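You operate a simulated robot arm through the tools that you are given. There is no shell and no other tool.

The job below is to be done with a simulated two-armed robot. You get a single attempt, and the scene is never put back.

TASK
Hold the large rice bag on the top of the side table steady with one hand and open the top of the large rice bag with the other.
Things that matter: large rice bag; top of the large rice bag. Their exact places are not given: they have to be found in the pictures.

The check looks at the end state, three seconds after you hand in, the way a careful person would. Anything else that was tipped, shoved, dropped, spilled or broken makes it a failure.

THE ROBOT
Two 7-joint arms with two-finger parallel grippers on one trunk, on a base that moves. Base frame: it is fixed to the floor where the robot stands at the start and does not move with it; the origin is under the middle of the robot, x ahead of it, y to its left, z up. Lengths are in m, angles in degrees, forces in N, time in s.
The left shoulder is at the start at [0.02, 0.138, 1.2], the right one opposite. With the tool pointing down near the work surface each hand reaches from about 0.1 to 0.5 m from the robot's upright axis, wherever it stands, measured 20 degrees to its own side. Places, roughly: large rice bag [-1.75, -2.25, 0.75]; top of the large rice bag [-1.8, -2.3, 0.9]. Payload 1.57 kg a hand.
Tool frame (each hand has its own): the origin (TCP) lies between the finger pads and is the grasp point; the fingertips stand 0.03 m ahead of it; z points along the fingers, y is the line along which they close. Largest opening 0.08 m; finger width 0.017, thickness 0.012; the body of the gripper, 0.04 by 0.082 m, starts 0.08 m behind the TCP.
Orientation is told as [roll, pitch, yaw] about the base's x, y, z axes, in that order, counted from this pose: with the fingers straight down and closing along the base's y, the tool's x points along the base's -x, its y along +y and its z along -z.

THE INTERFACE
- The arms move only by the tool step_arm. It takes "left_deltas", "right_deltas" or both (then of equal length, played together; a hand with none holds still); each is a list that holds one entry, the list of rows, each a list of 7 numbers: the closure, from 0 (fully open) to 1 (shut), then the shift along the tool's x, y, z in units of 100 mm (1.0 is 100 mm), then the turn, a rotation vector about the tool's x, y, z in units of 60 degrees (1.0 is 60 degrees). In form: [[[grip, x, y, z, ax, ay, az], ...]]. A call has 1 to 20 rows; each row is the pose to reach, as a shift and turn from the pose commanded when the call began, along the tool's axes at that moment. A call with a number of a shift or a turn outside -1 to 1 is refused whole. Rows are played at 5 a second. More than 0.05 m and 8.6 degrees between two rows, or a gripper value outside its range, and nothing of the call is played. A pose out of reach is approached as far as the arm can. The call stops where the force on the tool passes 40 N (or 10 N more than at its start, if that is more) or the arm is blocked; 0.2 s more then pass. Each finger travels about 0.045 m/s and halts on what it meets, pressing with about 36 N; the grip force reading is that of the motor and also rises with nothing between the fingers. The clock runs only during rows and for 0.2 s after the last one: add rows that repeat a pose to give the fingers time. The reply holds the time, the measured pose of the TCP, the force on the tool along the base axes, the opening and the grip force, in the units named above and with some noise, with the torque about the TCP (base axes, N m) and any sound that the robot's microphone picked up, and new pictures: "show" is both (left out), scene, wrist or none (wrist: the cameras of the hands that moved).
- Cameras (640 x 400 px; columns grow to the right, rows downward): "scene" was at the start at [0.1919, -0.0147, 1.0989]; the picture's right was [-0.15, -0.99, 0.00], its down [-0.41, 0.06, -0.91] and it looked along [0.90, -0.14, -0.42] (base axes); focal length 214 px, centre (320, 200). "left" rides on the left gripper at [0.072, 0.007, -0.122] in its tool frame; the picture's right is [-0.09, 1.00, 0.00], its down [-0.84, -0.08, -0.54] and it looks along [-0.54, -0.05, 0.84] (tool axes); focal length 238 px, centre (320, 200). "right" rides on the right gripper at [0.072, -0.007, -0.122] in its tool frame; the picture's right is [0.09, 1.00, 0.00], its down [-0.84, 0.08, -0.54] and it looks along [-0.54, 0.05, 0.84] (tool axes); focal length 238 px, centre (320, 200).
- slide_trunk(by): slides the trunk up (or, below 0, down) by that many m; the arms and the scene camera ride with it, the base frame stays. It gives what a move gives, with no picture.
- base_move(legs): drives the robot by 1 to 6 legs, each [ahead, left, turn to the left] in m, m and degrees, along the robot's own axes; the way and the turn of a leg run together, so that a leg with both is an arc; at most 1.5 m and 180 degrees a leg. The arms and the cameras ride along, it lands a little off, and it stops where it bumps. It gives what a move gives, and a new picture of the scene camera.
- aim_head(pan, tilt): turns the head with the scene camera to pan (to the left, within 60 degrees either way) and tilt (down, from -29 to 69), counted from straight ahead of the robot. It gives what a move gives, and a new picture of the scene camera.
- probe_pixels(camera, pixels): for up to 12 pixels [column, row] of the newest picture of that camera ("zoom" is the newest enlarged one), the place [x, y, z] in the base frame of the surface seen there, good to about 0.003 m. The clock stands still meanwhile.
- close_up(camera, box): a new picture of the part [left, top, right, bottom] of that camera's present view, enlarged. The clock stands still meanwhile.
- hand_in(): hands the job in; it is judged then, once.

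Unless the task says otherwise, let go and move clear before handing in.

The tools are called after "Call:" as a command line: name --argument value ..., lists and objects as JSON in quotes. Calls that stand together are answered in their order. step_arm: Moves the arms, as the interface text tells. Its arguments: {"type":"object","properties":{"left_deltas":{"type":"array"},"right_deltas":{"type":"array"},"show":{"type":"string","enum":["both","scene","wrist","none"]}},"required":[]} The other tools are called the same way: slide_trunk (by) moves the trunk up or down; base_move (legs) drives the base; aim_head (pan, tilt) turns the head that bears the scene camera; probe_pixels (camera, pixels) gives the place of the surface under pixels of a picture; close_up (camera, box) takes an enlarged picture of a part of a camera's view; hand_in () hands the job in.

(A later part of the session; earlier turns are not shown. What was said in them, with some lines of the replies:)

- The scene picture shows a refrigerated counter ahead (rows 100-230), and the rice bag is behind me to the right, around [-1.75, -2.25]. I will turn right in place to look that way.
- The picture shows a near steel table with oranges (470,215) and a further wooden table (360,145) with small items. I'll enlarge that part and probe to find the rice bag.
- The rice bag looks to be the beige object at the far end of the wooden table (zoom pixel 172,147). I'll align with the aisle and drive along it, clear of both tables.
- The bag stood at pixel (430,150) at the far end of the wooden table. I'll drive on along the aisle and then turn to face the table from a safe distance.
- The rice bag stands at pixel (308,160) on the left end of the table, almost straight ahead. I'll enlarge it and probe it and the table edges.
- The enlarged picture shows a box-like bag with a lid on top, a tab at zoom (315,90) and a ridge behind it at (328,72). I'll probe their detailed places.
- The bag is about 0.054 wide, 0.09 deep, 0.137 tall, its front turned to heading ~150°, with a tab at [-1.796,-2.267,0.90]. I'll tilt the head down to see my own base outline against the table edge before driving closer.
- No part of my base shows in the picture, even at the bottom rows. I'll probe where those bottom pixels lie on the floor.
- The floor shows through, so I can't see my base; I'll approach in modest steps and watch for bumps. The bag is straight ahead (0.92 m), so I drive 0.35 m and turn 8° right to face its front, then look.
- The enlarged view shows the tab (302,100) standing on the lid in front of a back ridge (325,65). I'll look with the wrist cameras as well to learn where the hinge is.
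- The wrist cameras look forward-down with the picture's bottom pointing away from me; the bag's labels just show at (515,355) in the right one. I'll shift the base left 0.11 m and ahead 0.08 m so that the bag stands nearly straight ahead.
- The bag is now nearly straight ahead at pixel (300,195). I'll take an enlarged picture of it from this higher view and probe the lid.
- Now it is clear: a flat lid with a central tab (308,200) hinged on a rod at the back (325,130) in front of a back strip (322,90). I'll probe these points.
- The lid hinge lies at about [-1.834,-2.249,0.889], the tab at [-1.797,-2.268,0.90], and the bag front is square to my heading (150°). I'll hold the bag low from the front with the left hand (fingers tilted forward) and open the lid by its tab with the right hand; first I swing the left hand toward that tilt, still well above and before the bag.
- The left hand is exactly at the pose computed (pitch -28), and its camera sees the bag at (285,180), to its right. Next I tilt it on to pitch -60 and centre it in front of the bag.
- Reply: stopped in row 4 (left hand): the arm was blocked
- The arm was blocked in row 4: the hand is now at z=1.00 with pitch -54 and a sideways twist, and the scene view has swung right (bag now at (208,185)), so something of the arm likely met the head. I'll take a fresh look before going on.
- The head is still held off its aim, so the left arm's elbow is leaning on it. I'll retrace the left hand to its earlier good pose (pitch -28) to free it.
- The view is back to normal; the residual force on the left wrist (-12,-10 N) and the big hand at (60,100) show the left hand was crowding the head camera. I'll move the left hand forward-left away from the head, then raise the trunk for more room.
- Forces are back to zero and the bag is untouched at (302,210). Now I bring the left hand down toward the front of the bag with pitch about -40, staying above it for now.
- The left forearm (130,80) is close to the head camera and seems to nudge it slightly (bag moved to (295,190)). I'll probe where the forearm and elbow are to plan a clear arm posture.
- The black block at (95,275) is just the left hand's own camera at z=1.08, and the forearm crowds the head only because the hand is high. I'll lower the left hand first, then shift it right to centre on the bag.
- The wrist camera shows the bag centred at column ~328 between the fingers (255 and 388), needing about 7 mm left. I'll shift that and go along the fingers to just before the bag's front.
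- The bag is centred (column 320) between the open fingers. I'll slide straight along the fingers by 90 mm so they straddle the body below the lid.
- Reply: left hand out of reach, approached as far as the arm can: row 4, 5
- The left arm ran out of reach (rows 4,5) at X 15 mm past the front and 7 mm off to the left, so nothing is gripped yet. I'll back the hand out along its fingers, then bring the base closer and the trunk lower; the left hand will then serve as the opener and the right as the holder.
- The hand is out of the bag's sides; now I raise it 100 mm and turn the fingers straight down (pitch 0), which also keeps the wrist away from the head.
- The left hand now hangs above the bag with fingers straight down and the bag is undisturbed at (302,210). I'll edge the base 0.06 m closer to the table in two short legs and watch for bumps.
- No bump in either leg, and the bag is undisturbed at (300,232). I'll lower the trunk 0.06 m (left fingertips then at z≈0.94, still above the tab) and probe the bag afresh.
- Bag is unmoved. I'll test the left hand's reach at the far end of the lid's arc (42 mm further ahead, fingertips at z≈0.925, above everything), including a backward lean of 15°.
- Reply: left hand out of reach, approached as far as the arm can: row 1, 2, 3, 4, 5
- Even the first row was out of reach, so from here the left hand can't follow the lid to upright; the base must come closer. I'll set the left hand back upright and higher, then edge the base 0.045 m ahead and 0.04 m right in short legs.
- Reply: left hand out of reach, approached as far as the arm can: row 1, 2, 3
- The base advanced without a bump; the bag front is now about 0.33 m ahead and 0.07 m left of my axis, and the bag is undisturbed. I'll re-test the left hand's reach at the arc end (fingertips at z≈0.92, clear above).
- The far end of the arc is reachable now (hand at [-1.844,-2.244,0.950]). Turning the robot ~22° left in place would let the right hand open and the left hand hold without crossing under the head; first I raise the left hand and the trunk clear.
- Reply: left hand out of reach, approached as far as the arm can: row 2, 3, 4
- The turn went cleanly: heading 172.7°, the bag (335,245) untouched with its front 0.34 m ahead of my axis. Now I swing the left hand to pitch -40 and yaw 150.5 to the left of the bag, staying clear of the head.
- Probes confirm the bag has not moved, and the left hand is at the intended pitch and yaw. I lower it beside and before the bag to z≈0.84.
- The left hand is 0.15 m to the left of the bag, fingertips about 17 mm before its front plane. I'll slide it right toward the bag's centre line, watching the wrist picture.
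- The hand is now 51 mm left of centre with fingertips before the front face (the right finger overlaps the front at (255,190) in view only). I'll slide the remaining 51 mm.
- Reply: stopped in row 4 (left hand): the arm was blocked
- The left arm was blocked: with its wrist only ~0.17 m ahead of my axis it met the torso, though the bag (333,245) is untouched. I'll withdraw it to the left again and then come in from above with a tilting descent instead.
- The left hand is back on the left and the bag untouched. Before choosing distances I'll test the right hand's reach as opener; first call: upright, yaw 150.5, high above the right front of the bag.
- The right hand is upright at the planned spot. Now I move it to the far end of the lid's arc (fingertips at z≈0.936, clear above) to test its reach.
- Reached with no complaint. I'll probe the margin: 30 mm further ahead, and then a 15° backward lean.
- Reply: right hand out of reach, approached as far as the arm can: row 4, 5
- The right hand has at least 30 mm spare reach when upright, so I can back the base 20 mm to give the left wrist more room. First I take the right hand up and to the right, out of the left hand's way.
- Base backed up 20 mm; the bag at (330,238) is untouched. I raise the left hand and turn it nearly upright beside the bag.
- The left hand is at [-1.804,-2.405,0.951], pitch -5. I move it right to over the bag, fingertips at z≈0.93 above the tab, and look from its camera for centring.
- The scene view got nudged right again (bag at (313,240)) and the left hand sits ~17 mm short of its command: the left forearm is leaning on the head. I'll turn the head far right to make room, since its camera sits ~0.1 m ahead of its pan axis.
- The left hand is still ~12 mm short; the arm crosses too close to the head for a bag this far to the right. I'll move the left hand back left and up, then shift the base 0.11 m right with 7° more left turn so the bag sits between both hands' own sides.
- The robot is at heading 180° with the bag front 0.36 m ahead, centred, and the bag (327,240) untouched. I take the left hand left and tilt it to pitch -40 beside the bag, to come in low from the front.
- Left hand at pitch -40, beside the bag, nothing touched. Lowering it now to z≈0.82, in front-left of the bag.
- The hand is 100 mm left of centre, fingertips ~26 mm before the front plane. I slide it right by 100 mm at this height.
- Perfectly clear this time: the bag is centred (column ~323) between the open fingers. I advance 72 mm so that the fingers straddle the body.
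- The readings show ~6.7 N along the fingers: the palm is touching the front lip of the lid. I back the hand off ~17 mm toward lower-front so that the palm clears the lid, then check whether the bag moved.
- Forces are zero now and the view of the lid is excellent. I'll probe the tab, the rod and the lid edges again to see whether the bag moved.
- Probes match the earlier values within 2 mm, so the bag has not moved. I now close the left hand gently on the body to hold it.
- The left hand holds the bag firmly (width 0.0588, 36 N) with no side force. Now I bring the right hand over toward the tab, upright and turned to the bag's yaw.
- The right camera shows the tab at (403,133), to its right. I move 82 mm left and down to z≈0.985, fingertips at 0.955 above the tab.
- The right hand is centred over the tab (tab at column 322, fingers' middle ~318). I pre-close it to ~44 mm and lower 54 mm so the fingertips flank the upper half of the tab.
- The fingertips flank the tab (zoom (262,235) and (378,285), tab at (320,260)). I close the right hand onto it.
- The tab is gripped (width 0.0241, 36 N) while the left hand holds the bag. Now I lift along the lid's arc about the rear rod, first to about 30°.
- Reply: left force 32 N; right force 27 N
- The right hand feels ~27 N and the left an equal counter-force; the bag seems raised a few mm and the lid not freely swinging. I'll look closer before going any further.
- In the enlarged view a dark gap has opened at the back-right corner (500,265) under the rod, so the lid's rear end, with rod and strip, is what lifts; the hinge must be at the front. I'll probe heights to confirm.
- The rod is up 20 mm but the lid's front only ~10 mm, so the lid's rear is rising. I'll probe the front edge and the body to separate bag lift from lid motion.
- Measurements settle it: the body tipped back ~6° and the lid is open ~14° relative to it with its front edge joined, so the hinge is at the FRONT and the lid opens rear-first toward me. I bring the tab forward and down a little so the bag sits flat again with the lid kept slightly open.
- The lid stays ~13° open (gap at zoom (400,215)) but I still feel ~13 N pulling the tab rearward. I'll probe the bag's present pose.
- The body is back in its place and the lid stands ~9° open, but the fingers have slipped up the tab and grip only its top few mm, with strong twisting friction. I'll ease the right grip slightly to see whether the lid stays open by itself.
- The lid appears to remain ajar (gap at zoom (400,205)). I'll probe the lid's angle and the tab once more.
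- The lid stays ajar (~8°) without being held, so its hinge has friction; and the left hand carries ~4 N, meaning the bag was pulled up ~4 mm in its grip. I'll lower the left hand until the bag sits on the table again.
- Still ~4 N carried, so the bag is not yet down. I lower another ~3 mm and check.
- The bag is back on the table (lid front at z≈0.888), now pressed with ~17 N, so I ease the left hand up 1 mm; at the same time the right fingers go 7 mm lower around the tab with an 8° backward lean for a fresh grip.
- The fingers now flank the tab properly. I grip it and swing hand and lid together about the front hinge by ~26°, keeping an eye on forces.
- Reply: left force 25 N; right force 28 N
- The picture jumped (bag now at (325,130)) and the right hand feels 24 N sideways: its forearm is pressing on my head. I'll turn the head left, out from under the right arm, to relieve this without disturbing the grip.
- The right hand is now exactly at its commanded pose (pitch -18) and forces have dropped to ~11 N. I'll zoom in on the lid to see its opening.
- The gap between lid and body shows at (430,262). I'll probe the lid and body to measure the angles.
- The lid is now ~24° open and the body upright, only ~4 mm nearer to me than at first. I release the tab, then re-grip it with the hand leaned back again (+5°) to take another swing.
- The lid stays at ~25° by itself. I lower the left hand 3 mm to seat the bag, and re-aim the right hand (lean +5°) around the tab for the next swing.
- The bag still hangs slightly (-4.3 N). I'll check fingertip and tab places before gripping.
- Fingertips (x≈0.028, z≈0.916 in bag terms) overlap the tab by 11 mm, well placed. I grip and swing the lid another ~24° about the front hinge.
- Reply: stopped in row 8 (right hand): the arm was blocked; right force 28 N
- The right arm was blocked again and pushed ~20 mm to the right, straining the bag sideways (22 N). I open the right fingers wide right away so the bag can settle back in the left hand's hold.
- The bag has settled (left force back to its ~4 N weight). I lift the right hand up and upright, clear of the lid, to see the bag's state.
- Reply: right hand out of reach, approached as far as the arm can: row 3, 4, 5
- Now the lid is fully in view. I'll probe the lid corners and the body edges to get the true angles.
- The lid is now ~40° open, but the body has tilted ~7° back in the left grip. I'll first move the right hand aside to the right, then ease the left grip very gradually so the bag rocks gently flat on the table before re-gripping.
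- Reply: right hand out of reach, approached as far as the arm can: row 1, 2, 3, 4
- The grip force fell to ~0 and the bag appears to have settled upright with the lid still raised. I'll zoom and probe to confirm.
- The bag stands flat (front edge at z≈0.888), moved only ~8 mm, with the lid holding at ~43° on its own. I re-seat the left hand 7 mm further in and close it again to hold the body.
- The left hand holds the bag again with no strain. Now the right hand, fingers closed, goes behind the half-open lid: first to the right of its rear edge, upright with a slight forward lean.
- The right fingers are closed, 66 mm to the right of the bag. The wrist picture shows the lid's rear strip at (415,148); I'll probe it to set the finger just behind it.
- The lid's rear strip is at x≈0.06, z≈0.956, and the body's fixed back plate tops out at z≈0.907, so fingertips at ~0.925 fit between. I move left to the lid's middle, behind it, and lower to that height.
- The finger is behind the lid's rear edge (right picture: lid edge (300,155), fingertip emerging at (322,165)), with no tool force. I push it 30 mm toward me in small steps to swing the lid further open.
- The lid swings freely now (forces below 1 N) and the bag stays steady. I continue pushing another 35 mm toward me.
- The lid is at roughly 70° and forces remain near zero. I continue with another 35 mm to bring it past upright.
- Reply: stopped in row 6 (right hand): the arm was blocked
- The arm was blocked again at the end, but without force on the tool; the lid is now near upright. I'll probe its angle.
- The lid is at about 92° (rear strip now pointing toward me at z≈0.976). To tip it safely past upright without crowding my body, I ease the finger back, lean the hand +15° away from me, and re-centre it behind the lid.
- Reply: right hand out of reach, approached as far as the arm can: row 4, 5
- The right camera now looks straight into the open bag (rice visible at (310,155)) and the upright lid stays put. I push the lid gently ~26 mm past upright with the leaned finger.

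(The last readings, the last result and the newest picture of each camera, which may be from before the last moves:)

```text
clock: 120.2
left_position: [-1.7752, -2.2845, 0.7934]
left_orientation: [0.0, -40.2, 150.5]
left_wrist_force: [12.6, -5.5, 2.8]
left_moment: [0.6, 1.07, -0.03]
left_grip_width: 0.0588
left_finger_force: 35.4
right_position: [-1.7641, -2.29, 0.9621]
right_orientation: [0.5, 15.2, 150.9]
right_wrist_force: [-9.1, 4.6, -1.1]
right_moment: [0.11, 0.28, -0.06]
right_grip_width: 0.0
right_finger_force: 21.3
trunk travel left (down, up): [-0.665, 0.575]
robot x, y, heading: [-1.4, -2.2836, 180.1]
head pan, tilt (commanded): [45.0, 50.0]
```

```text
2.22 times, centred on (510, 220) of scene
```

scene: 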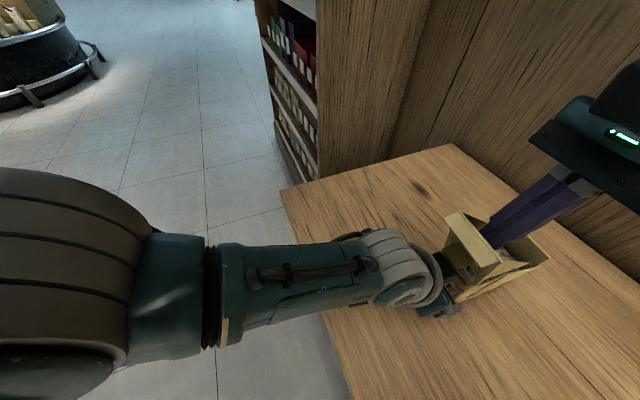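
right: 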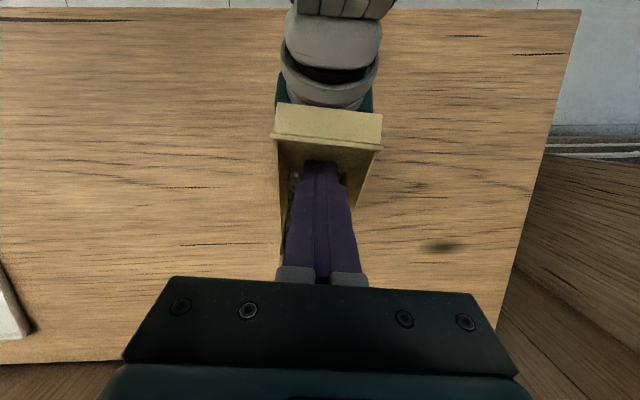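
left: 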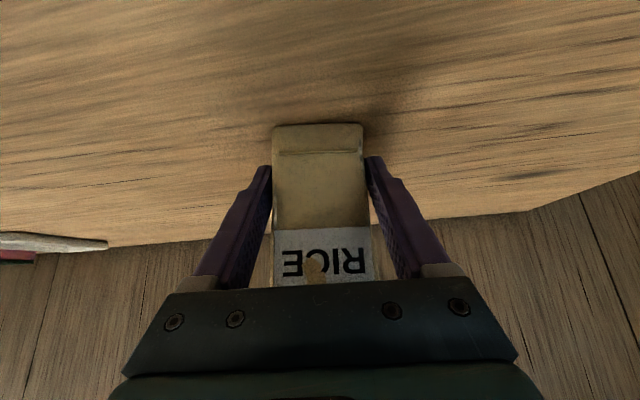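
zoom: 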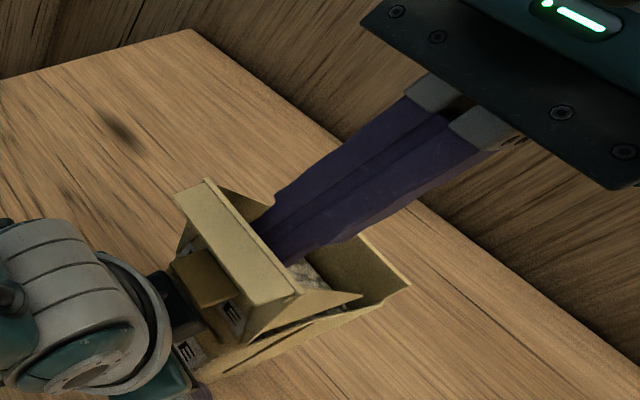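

The push now meets ~10 N: the lid has come against its stop or the left hand, at roughly 110°. I back the finger off and check that the lid stays.

Call:
step_arm --right_deltas '[[[1.0, -0.1, 0, -0.027, 0, 0, 0], [1.0, -0.2, 0, -0.054, 0, 0, 0], [1.0, -0.25, 0, -0.1, 0, 0, 0], [1.0, -0.25, 0, -0.1, 0, 0, 0]]]' --show "both"

Call:
close_up --camera "scene" --box '[400, 130, 620, 310]'

```text
clock: 121.2
left_position: [-1.7756, -2.2853, 0.7928]
left_orientation: [-0.1, -40.3, 150.5]
left_wrist_force: [0.2, -0.1, -4.6]
left_moment: [-0.12, -0.15, 0.02]
left_grip_width: 0.0586
left_finger_force: 35.9
right_position: [-1.7876, -2.2778, 0.9659]
right_orientation: [0.5, 15.3, 150.9]
right_wrist_force: [1.0, -0.8, -0.1]
right_moment: [0.0, 0.02, 0.0]
right_grip_width: 0.0002
right_finger_force: 20.8
trunk travel left (down, up): [-0.665, 0.575]
robot x, y, heading: [-1.4008, -2.2821, 180.0]
head pan, tilt (commanded): [45.0, 50.0]
```

scene: 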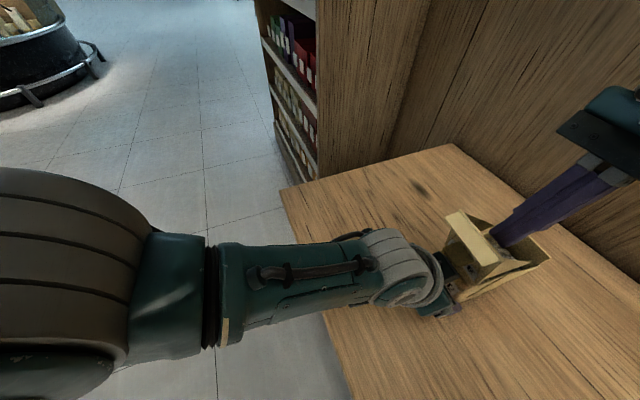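
right: 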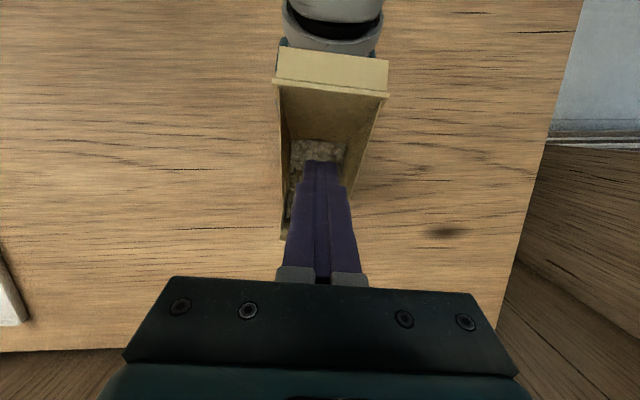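

```text
2.22 times, centred on (510, 220) of scene
```

zoom: 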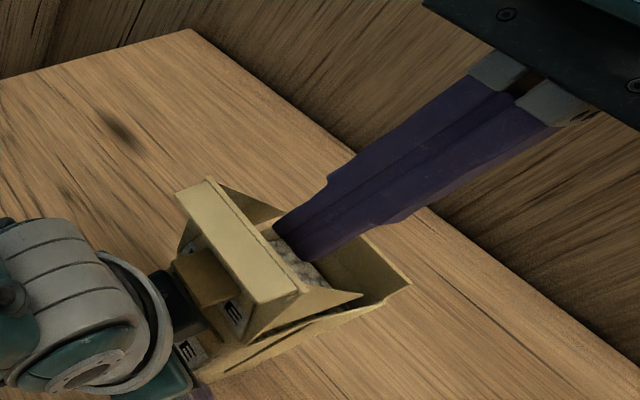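

The lid stays open at ~107° and the rice inside is visible (zoom (300,265)). I withdraw the right hand upward and to the right, clear of the bag.

Call:
step_arm --right_deltas '[[[1.0, 0, 0, -0.15, 0, 0, 0], [1.0, 0, -0.2, -0.25, 0, 0, 0], [1.0, 0, -0.5, -0.25, 0, 0, 0], [1.0, 0, -0.75, -0.25, 0, 0, 0], [1.0, 0, -1.0, -0.25, 0, 0, 0], [1.0, 0, -1.0, -0.25, 0, 0, 0]]]' --show "scene"

Call:
close_up --camera "scene" --box '[400, 180, 580, 330]'

```text
clock: 122.6
left_position: [-1.7771, -2.2846, 0.7934]
left_orientation: [0.0, -40.3, 150.6]
left_wrist_force: [-0.6, -0.2, -4.0]
left_moment: [-0.07, -0.12, -0.01]
left_grip_width: 0.059
left_finger_force: 35.8
right_position: [-1.7448, -2.1845, 0.9887]
right_orientation: [0.5, 15.3, 150.9]
right_wrist_force: [0.5, 0.1, -0.6]
right_moment: [0.02, 0.03, 0.01]
right_grip_width: 0.0002
right_finger_force: 21.6
trunk travel left (down, up): [-0.665, 0.575]
robot x, y, heading: [-1.3999, -2.2873, 180.2]
head pan, tilt (commanded): [45.0, 50.0]
```

scene: 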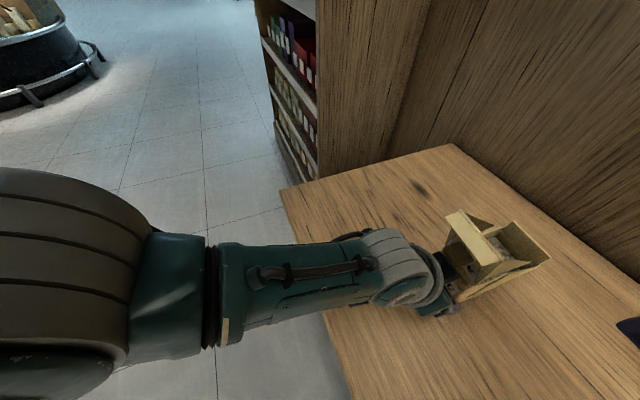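

```text
2.67 times, centred on (490, 255) of scene
```

zoom: 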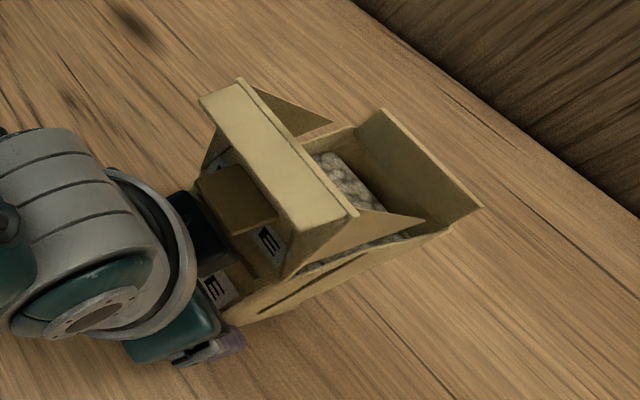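

The bag is clearly open with the rice visible (zoom (345,180)). I'll probe the body edges and lid to judge level and angle before letting go with the left hand.

Call:
probe_pixels --camera "zoom" --pixels '[[240, 82], [355, 213], [200, 98], [290, 235], [385, 110], [480, 208], [430, 235], [235, 205], [280, 270], [350, 180], [195, 255], [235, 325]]'

Call:
probe_pixels --camera "scene" --pixels '[[487, 303], [520, 290], [548, 262], [470, 300]]'

```text
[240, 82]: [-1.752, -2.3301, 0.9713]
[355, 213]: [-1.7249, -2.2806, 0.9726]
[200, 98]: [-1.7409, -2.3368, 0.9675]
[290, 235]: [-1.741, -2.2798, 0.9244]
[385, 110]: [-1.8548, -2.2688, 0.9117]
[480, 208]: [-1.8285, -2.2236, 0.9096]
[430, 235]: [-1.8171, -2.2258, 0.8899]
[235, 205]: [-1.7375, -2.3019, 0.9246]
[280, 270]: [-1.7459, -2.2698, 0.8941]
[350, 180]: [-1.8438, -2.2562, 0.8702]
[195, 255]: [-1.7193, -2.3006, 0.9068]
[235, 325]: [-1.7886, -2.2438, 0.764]
```

```text
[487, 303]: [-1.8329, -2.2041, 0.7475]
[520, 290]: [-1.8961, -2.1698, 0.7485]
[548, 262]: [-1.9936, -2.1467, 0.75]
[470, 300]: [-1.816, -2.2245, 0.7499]
```

The lid stands at ~110° and the body is level but ~3-4 mm off the table in the left grip (-4 N). I lower the left hand by 3 mm and see whether the bag touches down.

Call:
step_arm --left_deltas '[[[0.5, 0.0064, 0, 0.0077, 0, 0, 0], [0.5, 0.0128, 0, 0.0153, 0, 0, 0], [0.5, 0.0193, 0, 0.023, 0, 0, 0], [0.5, 0.0193, 0, 0.023, 0, 0, 0]]]' --show "none"

```text
clock: 123.6
left_position: [-1.7777, -2.2848, 0.7915]
left_orientation: [-0.1, -40.5, 150.5]
left_wrist_force: [10.7, -3.3, 27.2]
left_moment: [-0.26, -0.72, -0.01]
left_grip_width: 0.0588
left_finger_force: 35.9
right_position: [-1.7437, -2.1856, 0.9885]
right_orientation: [0.6, 15.3, 150.9]
right_wrist_force: [0.2, 0.4, 0.8]
right_moment: [-0.02, 0.0, -0.03]
right_grip_width: 0.0001
right_finger_force: 21.5
trunk travel left (down, up): [-0.665, 0.575]
robot x, y, heading: [-1.4002, -2.281, 179.9]
head pan, tilt (commanded): [45.0, 50.0]
```

The bag is down (27 N press), so I ease back up 2 mm and then open the left fingers very gradually, as before.

Call:
step_arm --left_deltas '[[[0.5, -0.0064, 0, -0.0077, 0, 0, 0], [0.5, -0.0122, 0, -0.0146, 0, 0, 0], [0.5, -0.0122, 0, -0.0146, 0, 0, 0], [0.32, -0.0122, 0, -0.0146, 0, 0, 0], [0.29, -0.0122, 0, -0.0146, 0, 0, 0], [0.28, -0.0122, 0, -0.0146, 0, 0, 0], [0.27, -0.0122, 0, -0.0146, 0, 0, 0], [0.265, -0.0122, 0, -0.0146, 0, 0, 0], [0.26, -0.0122, 0, -0.0146, 0, 0, 0], [0.255, -0.0122, 0, -0.0146, 0, 0, 0], [0.25, -0.0122, 0, -0.0146, 0, 0, 0], [0.24, -0.0122, 0, -0.0146, 0, 0, 0]]]' --show "both"

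Call:
close_up --camera "scene" --box '[400, 180, 580, 330]'

```text
clock: 126.2
left_position: [-1.7768, -2.2843, 0.7921]
left_orientation: [-0.1, -40.3, 150.6]
left_wrist_force: [0.4, 0.5, 0.2]
left_moment: [0.0, 0.02, -0.01]
left_grip_width: 0.0607
left_finger_force: 0.1
right_position: [-1.745, -2.1845, 0.989]
right_orientation: [0.6, 15.2, 150.8]
right_wrist_force: [-0.2, -0.2, 0.1]
right_moment: [-0.04, -0.02, 0.01]
right_grip_width: 0.0
right_finger_force: 21.1
trunk travel left (down, up): [-0.665, 0.575]
robot x, y, heading: [-1.3994, -2.2821, 180.1]
head pan, tilt (commanded): [45.0, 50.0]
```

scene: 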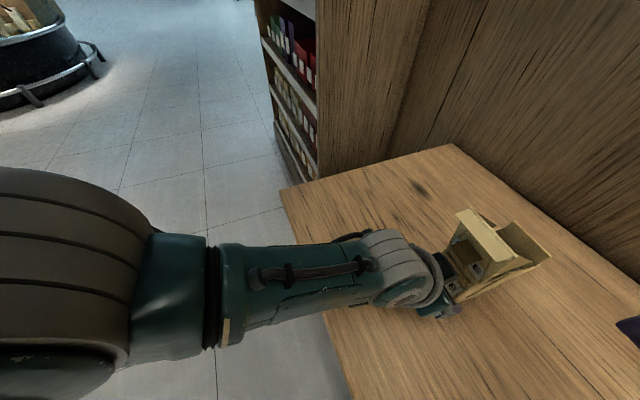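
left: 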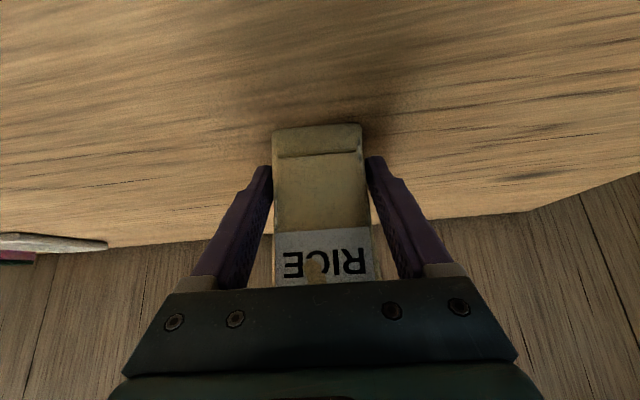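

```text
2.67 times, centred on (490, 255) of scene
```

zoom: 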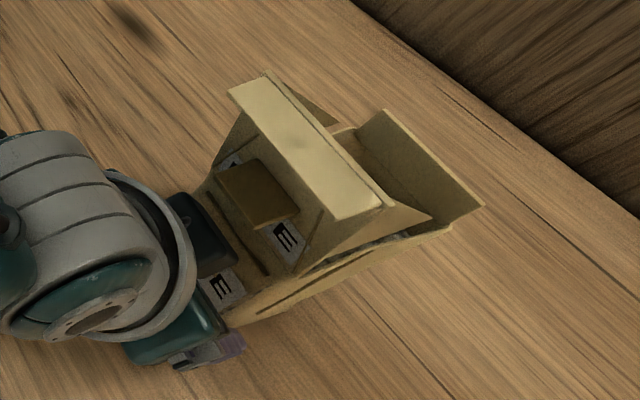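

The bag stands free now, but the lid has moved back somewhat toward upright (its top edge at (265,75)-(385,205)). I'll probe its angle.

Call:
probe_pixels --camera "zoom" --pixels '[[266, 76], [383, 205], [230, 92], [335, 218], [385, 112], [482, 206], [250, 195], [205, 270], [215, 190], [290, 272], [320, 150], [245, 320]]'

```text
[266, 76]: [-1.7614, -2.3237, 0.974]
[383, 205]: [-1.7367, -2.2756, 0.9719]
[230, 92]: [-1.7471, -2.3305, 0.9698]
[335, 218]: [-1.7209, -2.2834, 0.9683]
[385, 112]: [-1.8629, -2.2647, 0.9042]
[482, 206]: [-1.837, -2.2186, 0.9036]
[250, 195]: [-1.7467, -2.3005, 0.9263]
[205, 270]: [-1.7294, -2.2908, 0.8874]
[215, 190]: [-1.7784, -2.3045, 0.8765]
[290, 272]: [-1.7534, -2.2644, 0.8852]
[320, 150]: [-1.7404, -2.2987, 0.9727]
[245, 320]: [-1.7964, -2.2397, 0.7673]
```

The body is flat on the table (back plate level at z≈0.904) and the lid is ~14° past upright, about 104° open, holding by itself. I open the left fingers fully and draw the hand straight back from the bag.

Call:
step_arm --left_deltas '[[[0.15, 0, 0, 0, 0, 0, 0], [0.05, 0, 0, 0, 0, 0, 0], [0.0, 0, 0, 0, 0, 0, 0], [0.0, 0.077, 0, -0.064, 0, 0, 0], [0.0, 0.153, 0, -0.129, 0, 0, 0], [0.0, 0.23, 0, -0.193, 0, 0, 0], [0.0, 0.306, 0, -0.257, 0, 0, 0], [0.0, 0.383, 0, -0.321, 0, 0, 0], [0.0, 0.46, 0, -0.386, 0, 0, 0], [0.0, 0.46, 0, -0.386, 0, 0, 0]]]' --show "both"

Call:
close_up --camera "scene" --box '[400, 180, 580, 330]'

```text
clock: 128.4
left_position: [-1.725, -2.3154, 0.7898]
left_orientation: [-0.1, -40.3, 150.4]
left_wrist_force: [-0.8, 0.8, 0.6]
left_moment: [-0.02, -0.01, 0.01]
left_grip_width: 0.0801
left_finger_force: 0.0
right_position: [-1.7448, -2.1836, 0.9883]
right_orientation: [0.5, 15.1, 150.9]
right_wrist_force: [0.3, 0.6, 0.7]
right_moment: [0.02, -0.02, 0.04]
right_grip_width: 0.0002
right_finger_force: 21.5
trunk travel left (down, up): [-0.665, 0.575]
robot x, y, heading: [-1.4022, -2.284, 180.3]
head pan, tilt (commanded): [45.0, 50.0]
```

scene: 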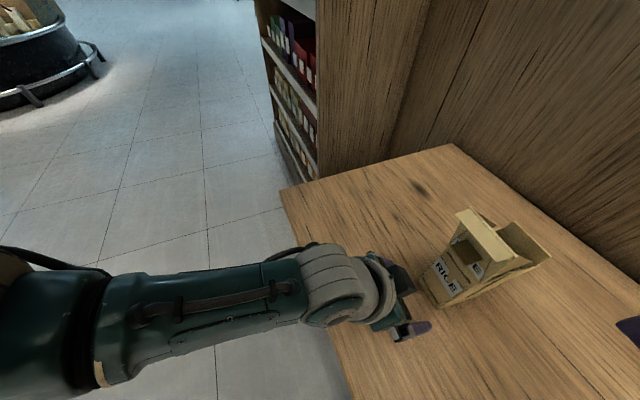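
left: 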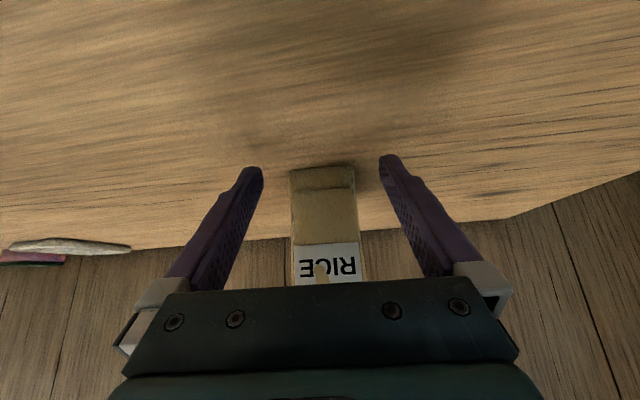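

```text
2.67 times, centred on (490, 255) of scene
```

zoom: 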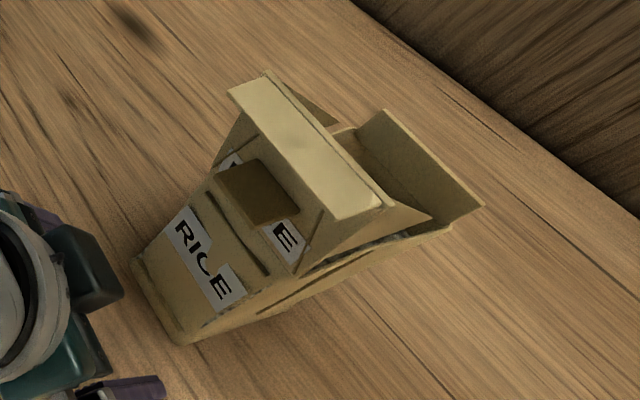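

The bag stands alone, level, with its top wide open and rice visible. I move the left hand clear to the left and the right hand further right at the same time.

Call:
step_arm --left_deltas '[[[0, 0.04, 0, -0.03, 0, 0, 0], [0, 0.04, 0.25, -0.03, 0, 0, 0], [0, 0.04, 0.5, -0.03, 0, 0, 0], [0, 0.0, 0.75, -0.15, 0, 0, 0], [0, -0.1, 0.98, -0.3, 0, 0, 0], [0, -0.1, 0.98, -0.3, 0, 0, 0]]]' --right_deltas '[[[1.0, 0, -0.1, 0, 0, 0, 0], [1.0, 0, -0.2, 0, 0, -0.06, 0], [1.0, 0, -0.3, 0, 0, -0.12, 0], [1.0, 0, -0.4, 0, 0, -0.18, 0], [1.0, 0, -0.5, 0, 0, -0.24, 0], [1.0, 0, -0.5, 0, 0, -0.24, 0]]]' --show "scene"

```text
clock: 129.8
left_position: [-1.7638, -2.4049, 0.8202]
left_orientation: [0.0, -40.3, 150.7]
left_wrist_force: [0.3, -0.6, -0.2]
left_moment: [-0.03, -0.02, 0.02]
left_grip_width: 0.0799
left_finger_force: 0.0
right_position: [-1.7199, -2.1407, 0.989]
right_orientation: [0.5, 0.8, 150.7]
right_wrist_force: [0.0, -0.1, -0.5]
right_moment: [0.01, -0.04, 0.0]
right_grip_width: 0.0002
right_finger_force: 21.4
trunk travel left (down, up): [-0.665, 0.575]
robot x, y, heading: [-1.4047, -2.2855, 180.0]
head pan, tilt (commanded): [45.0, 50.0]
```

scene: 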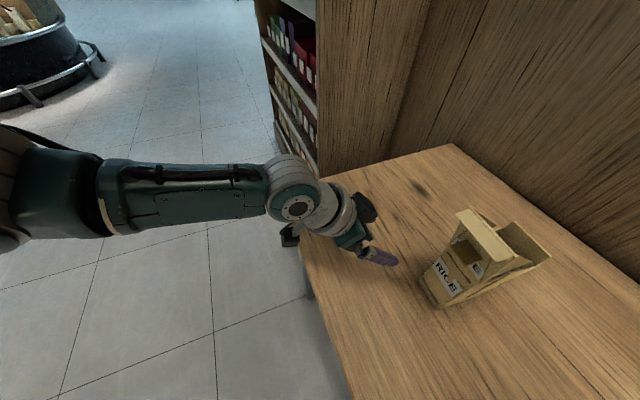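

Both hands are clear and the bag stands undisturbed with its lid open (480,250). I back the base off 0.15 m and look at the whole table to verify nothing else was disturbed.

Call:
base_move --legs '[[-0.15, 0, 0]]'

Call:
aim_head --pan -10 --tilt 35

```text
clock: 131.2
left_position: [-1.6163, -2.4072, 0.8201]
left_orientation: [-0.1, -40.3, 150.7]
left_wrist_force: [0.2, 0.3, -0.3]
left_moment: [-0.01, -0.01, -0.02]
left_grip_width: 0.0801
left_finger_force: 0.1
right_position: [-1.5728, -2.143, 0.9898]
right_orientation: [0.4, 0.7, 150.9]
right_wrist_force: [-0.5, -0.6, -0.2]
right_moment: [0.0, -0.01, 0.01]
right_grip_width: 0.0
right_finger_force: 21.5
trunk travel left (down, up): [-0.665, 0.575]
robot x, y, heading: [-1.254, -2.284, -180.2]
head pan, tilt (commanded): [45.0, 50.0]
```

scene: 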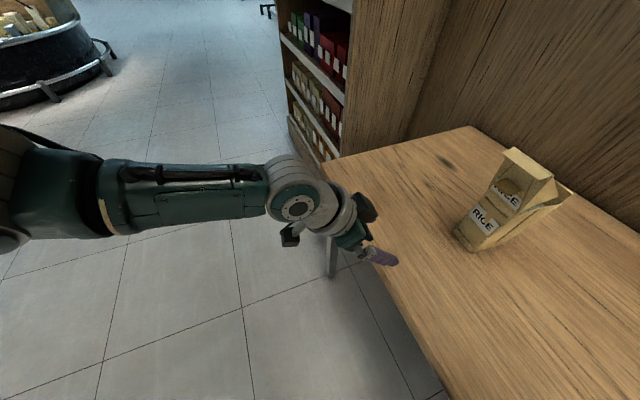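

```text
clock: 132.4
left_position: [-1.6162, -2.4061, 0.8202]
left_orientation: [-0.1, -40.3, 150.7]
left_wrist_force: [0.0, 0.2, 0.5]
left_moment: [0.01, 0.02, 0.01]
left_grip_width: 0.0798
left_finger_force: 0.1
right_position: [-1.5744, -2.143, 0.9888]
right_orientation: [0.5, 0.8, 150.9]
right_wrist_force: [-0.3, 0.5, 0.2]
right_moment: [-0.01, -0.02, -0.01]
right_grip_width: 0.0001
right_finger_force: 21.6
trunk travel left (down, up): [-0.665, 0.575]
robot x, y, heading: [-1.2554, -2.2833, -179.9]
head pan, tilt (commanded): [-10.0, 35.0]
```

scene: 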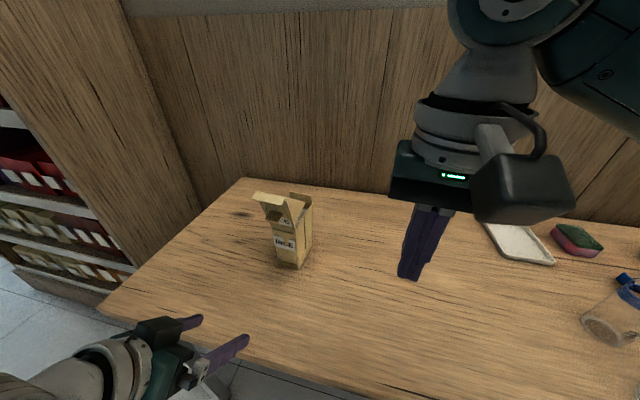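

Call:
close_up --camera "scene" --box '[240, 175, 340, 275]'

Call:
aim_head --pan -45 --tilt 35

```text
4.00 times, centred on (290, 225) of scene
```

zoom: 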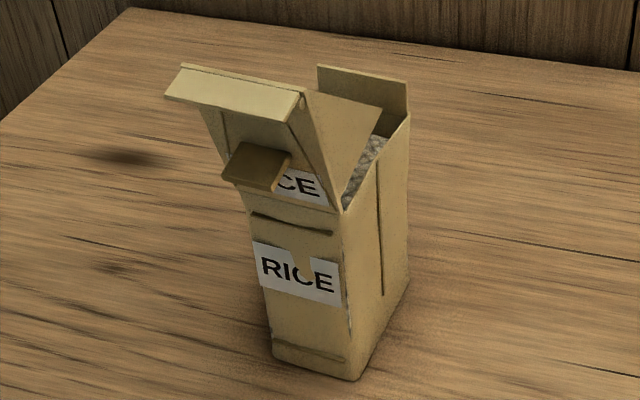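

```text
clock: 133.4
left_position: [-1.6144, -2.407, 0.82]
left_orientation: [-0.1, -40.2, 150.7]
left_wrist_force: [0.3, -1.1, 0.4]
left_moment: [-0.02, 0.0, -0.02]
left_grip_width: 0.0801
left_finger_force: 0.1
right_position: [-1.5741, -2.1441, 0.9902]
right_orientation: [0.5, 0.8, 150.9]
right_wrist_force: [-0.1, -0.2, -0.2]
right_moment: [-0.03, 0.02, -0.02]
right_grip_width: 0.0
right_finger_force: 20.9
trunk travel left (down, up): [-0.665, 0.575]
robot x, y, heading: [-1.2512, -2.2839, -179.8]
head pan, tilt (commanded): [-45.0, 35.0]
```

scene: 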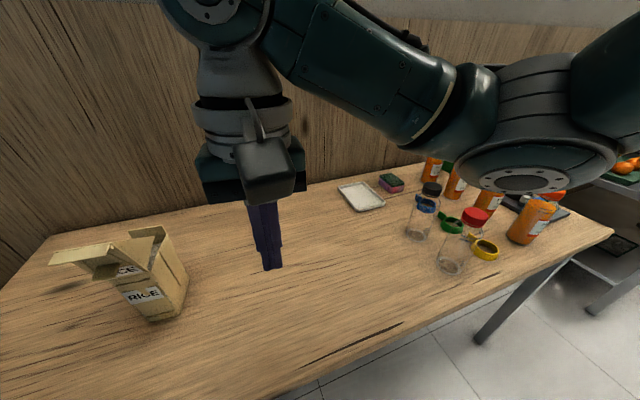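

The close-up shows the rice bag upright and level, lid swung well past upright with the rice visible inside (370,165), and the bottles, tray and sponge further along the table are undisturbed. Both hands are clear, so I hand the job in.

Call:
hand_in

```text
The job is handed in.
```

The rice bag is open. It stands upright and level on the side table with the lid swung just past upright, and the rice is visible inside. I handed the job in and have not seen the result of the check.

- **Holding and opening:** The left hand gripped the body while the right hand worked the lid by its tab. Later the right hand pushed the lid from behind. The lid turned out to be hinged at the front, so my first pull, based on a rear hinge, briefly tipped the bag back about 6° before I corrected it.
- **Let-go in between:** I eased the left grip once, with the lid about half open, so the bag could settle flat. I then took hold again before finishing.
- **Where it ended up:** The lid stayed open on its own at about 104°. The bag ended up about 1–2 cm back from where it started.
- **Surroundings:** In the last picture the bottles, tray and sponge further along the table were undisturbed, and I saw no rice on the table. Both hands were clear before I handed in.
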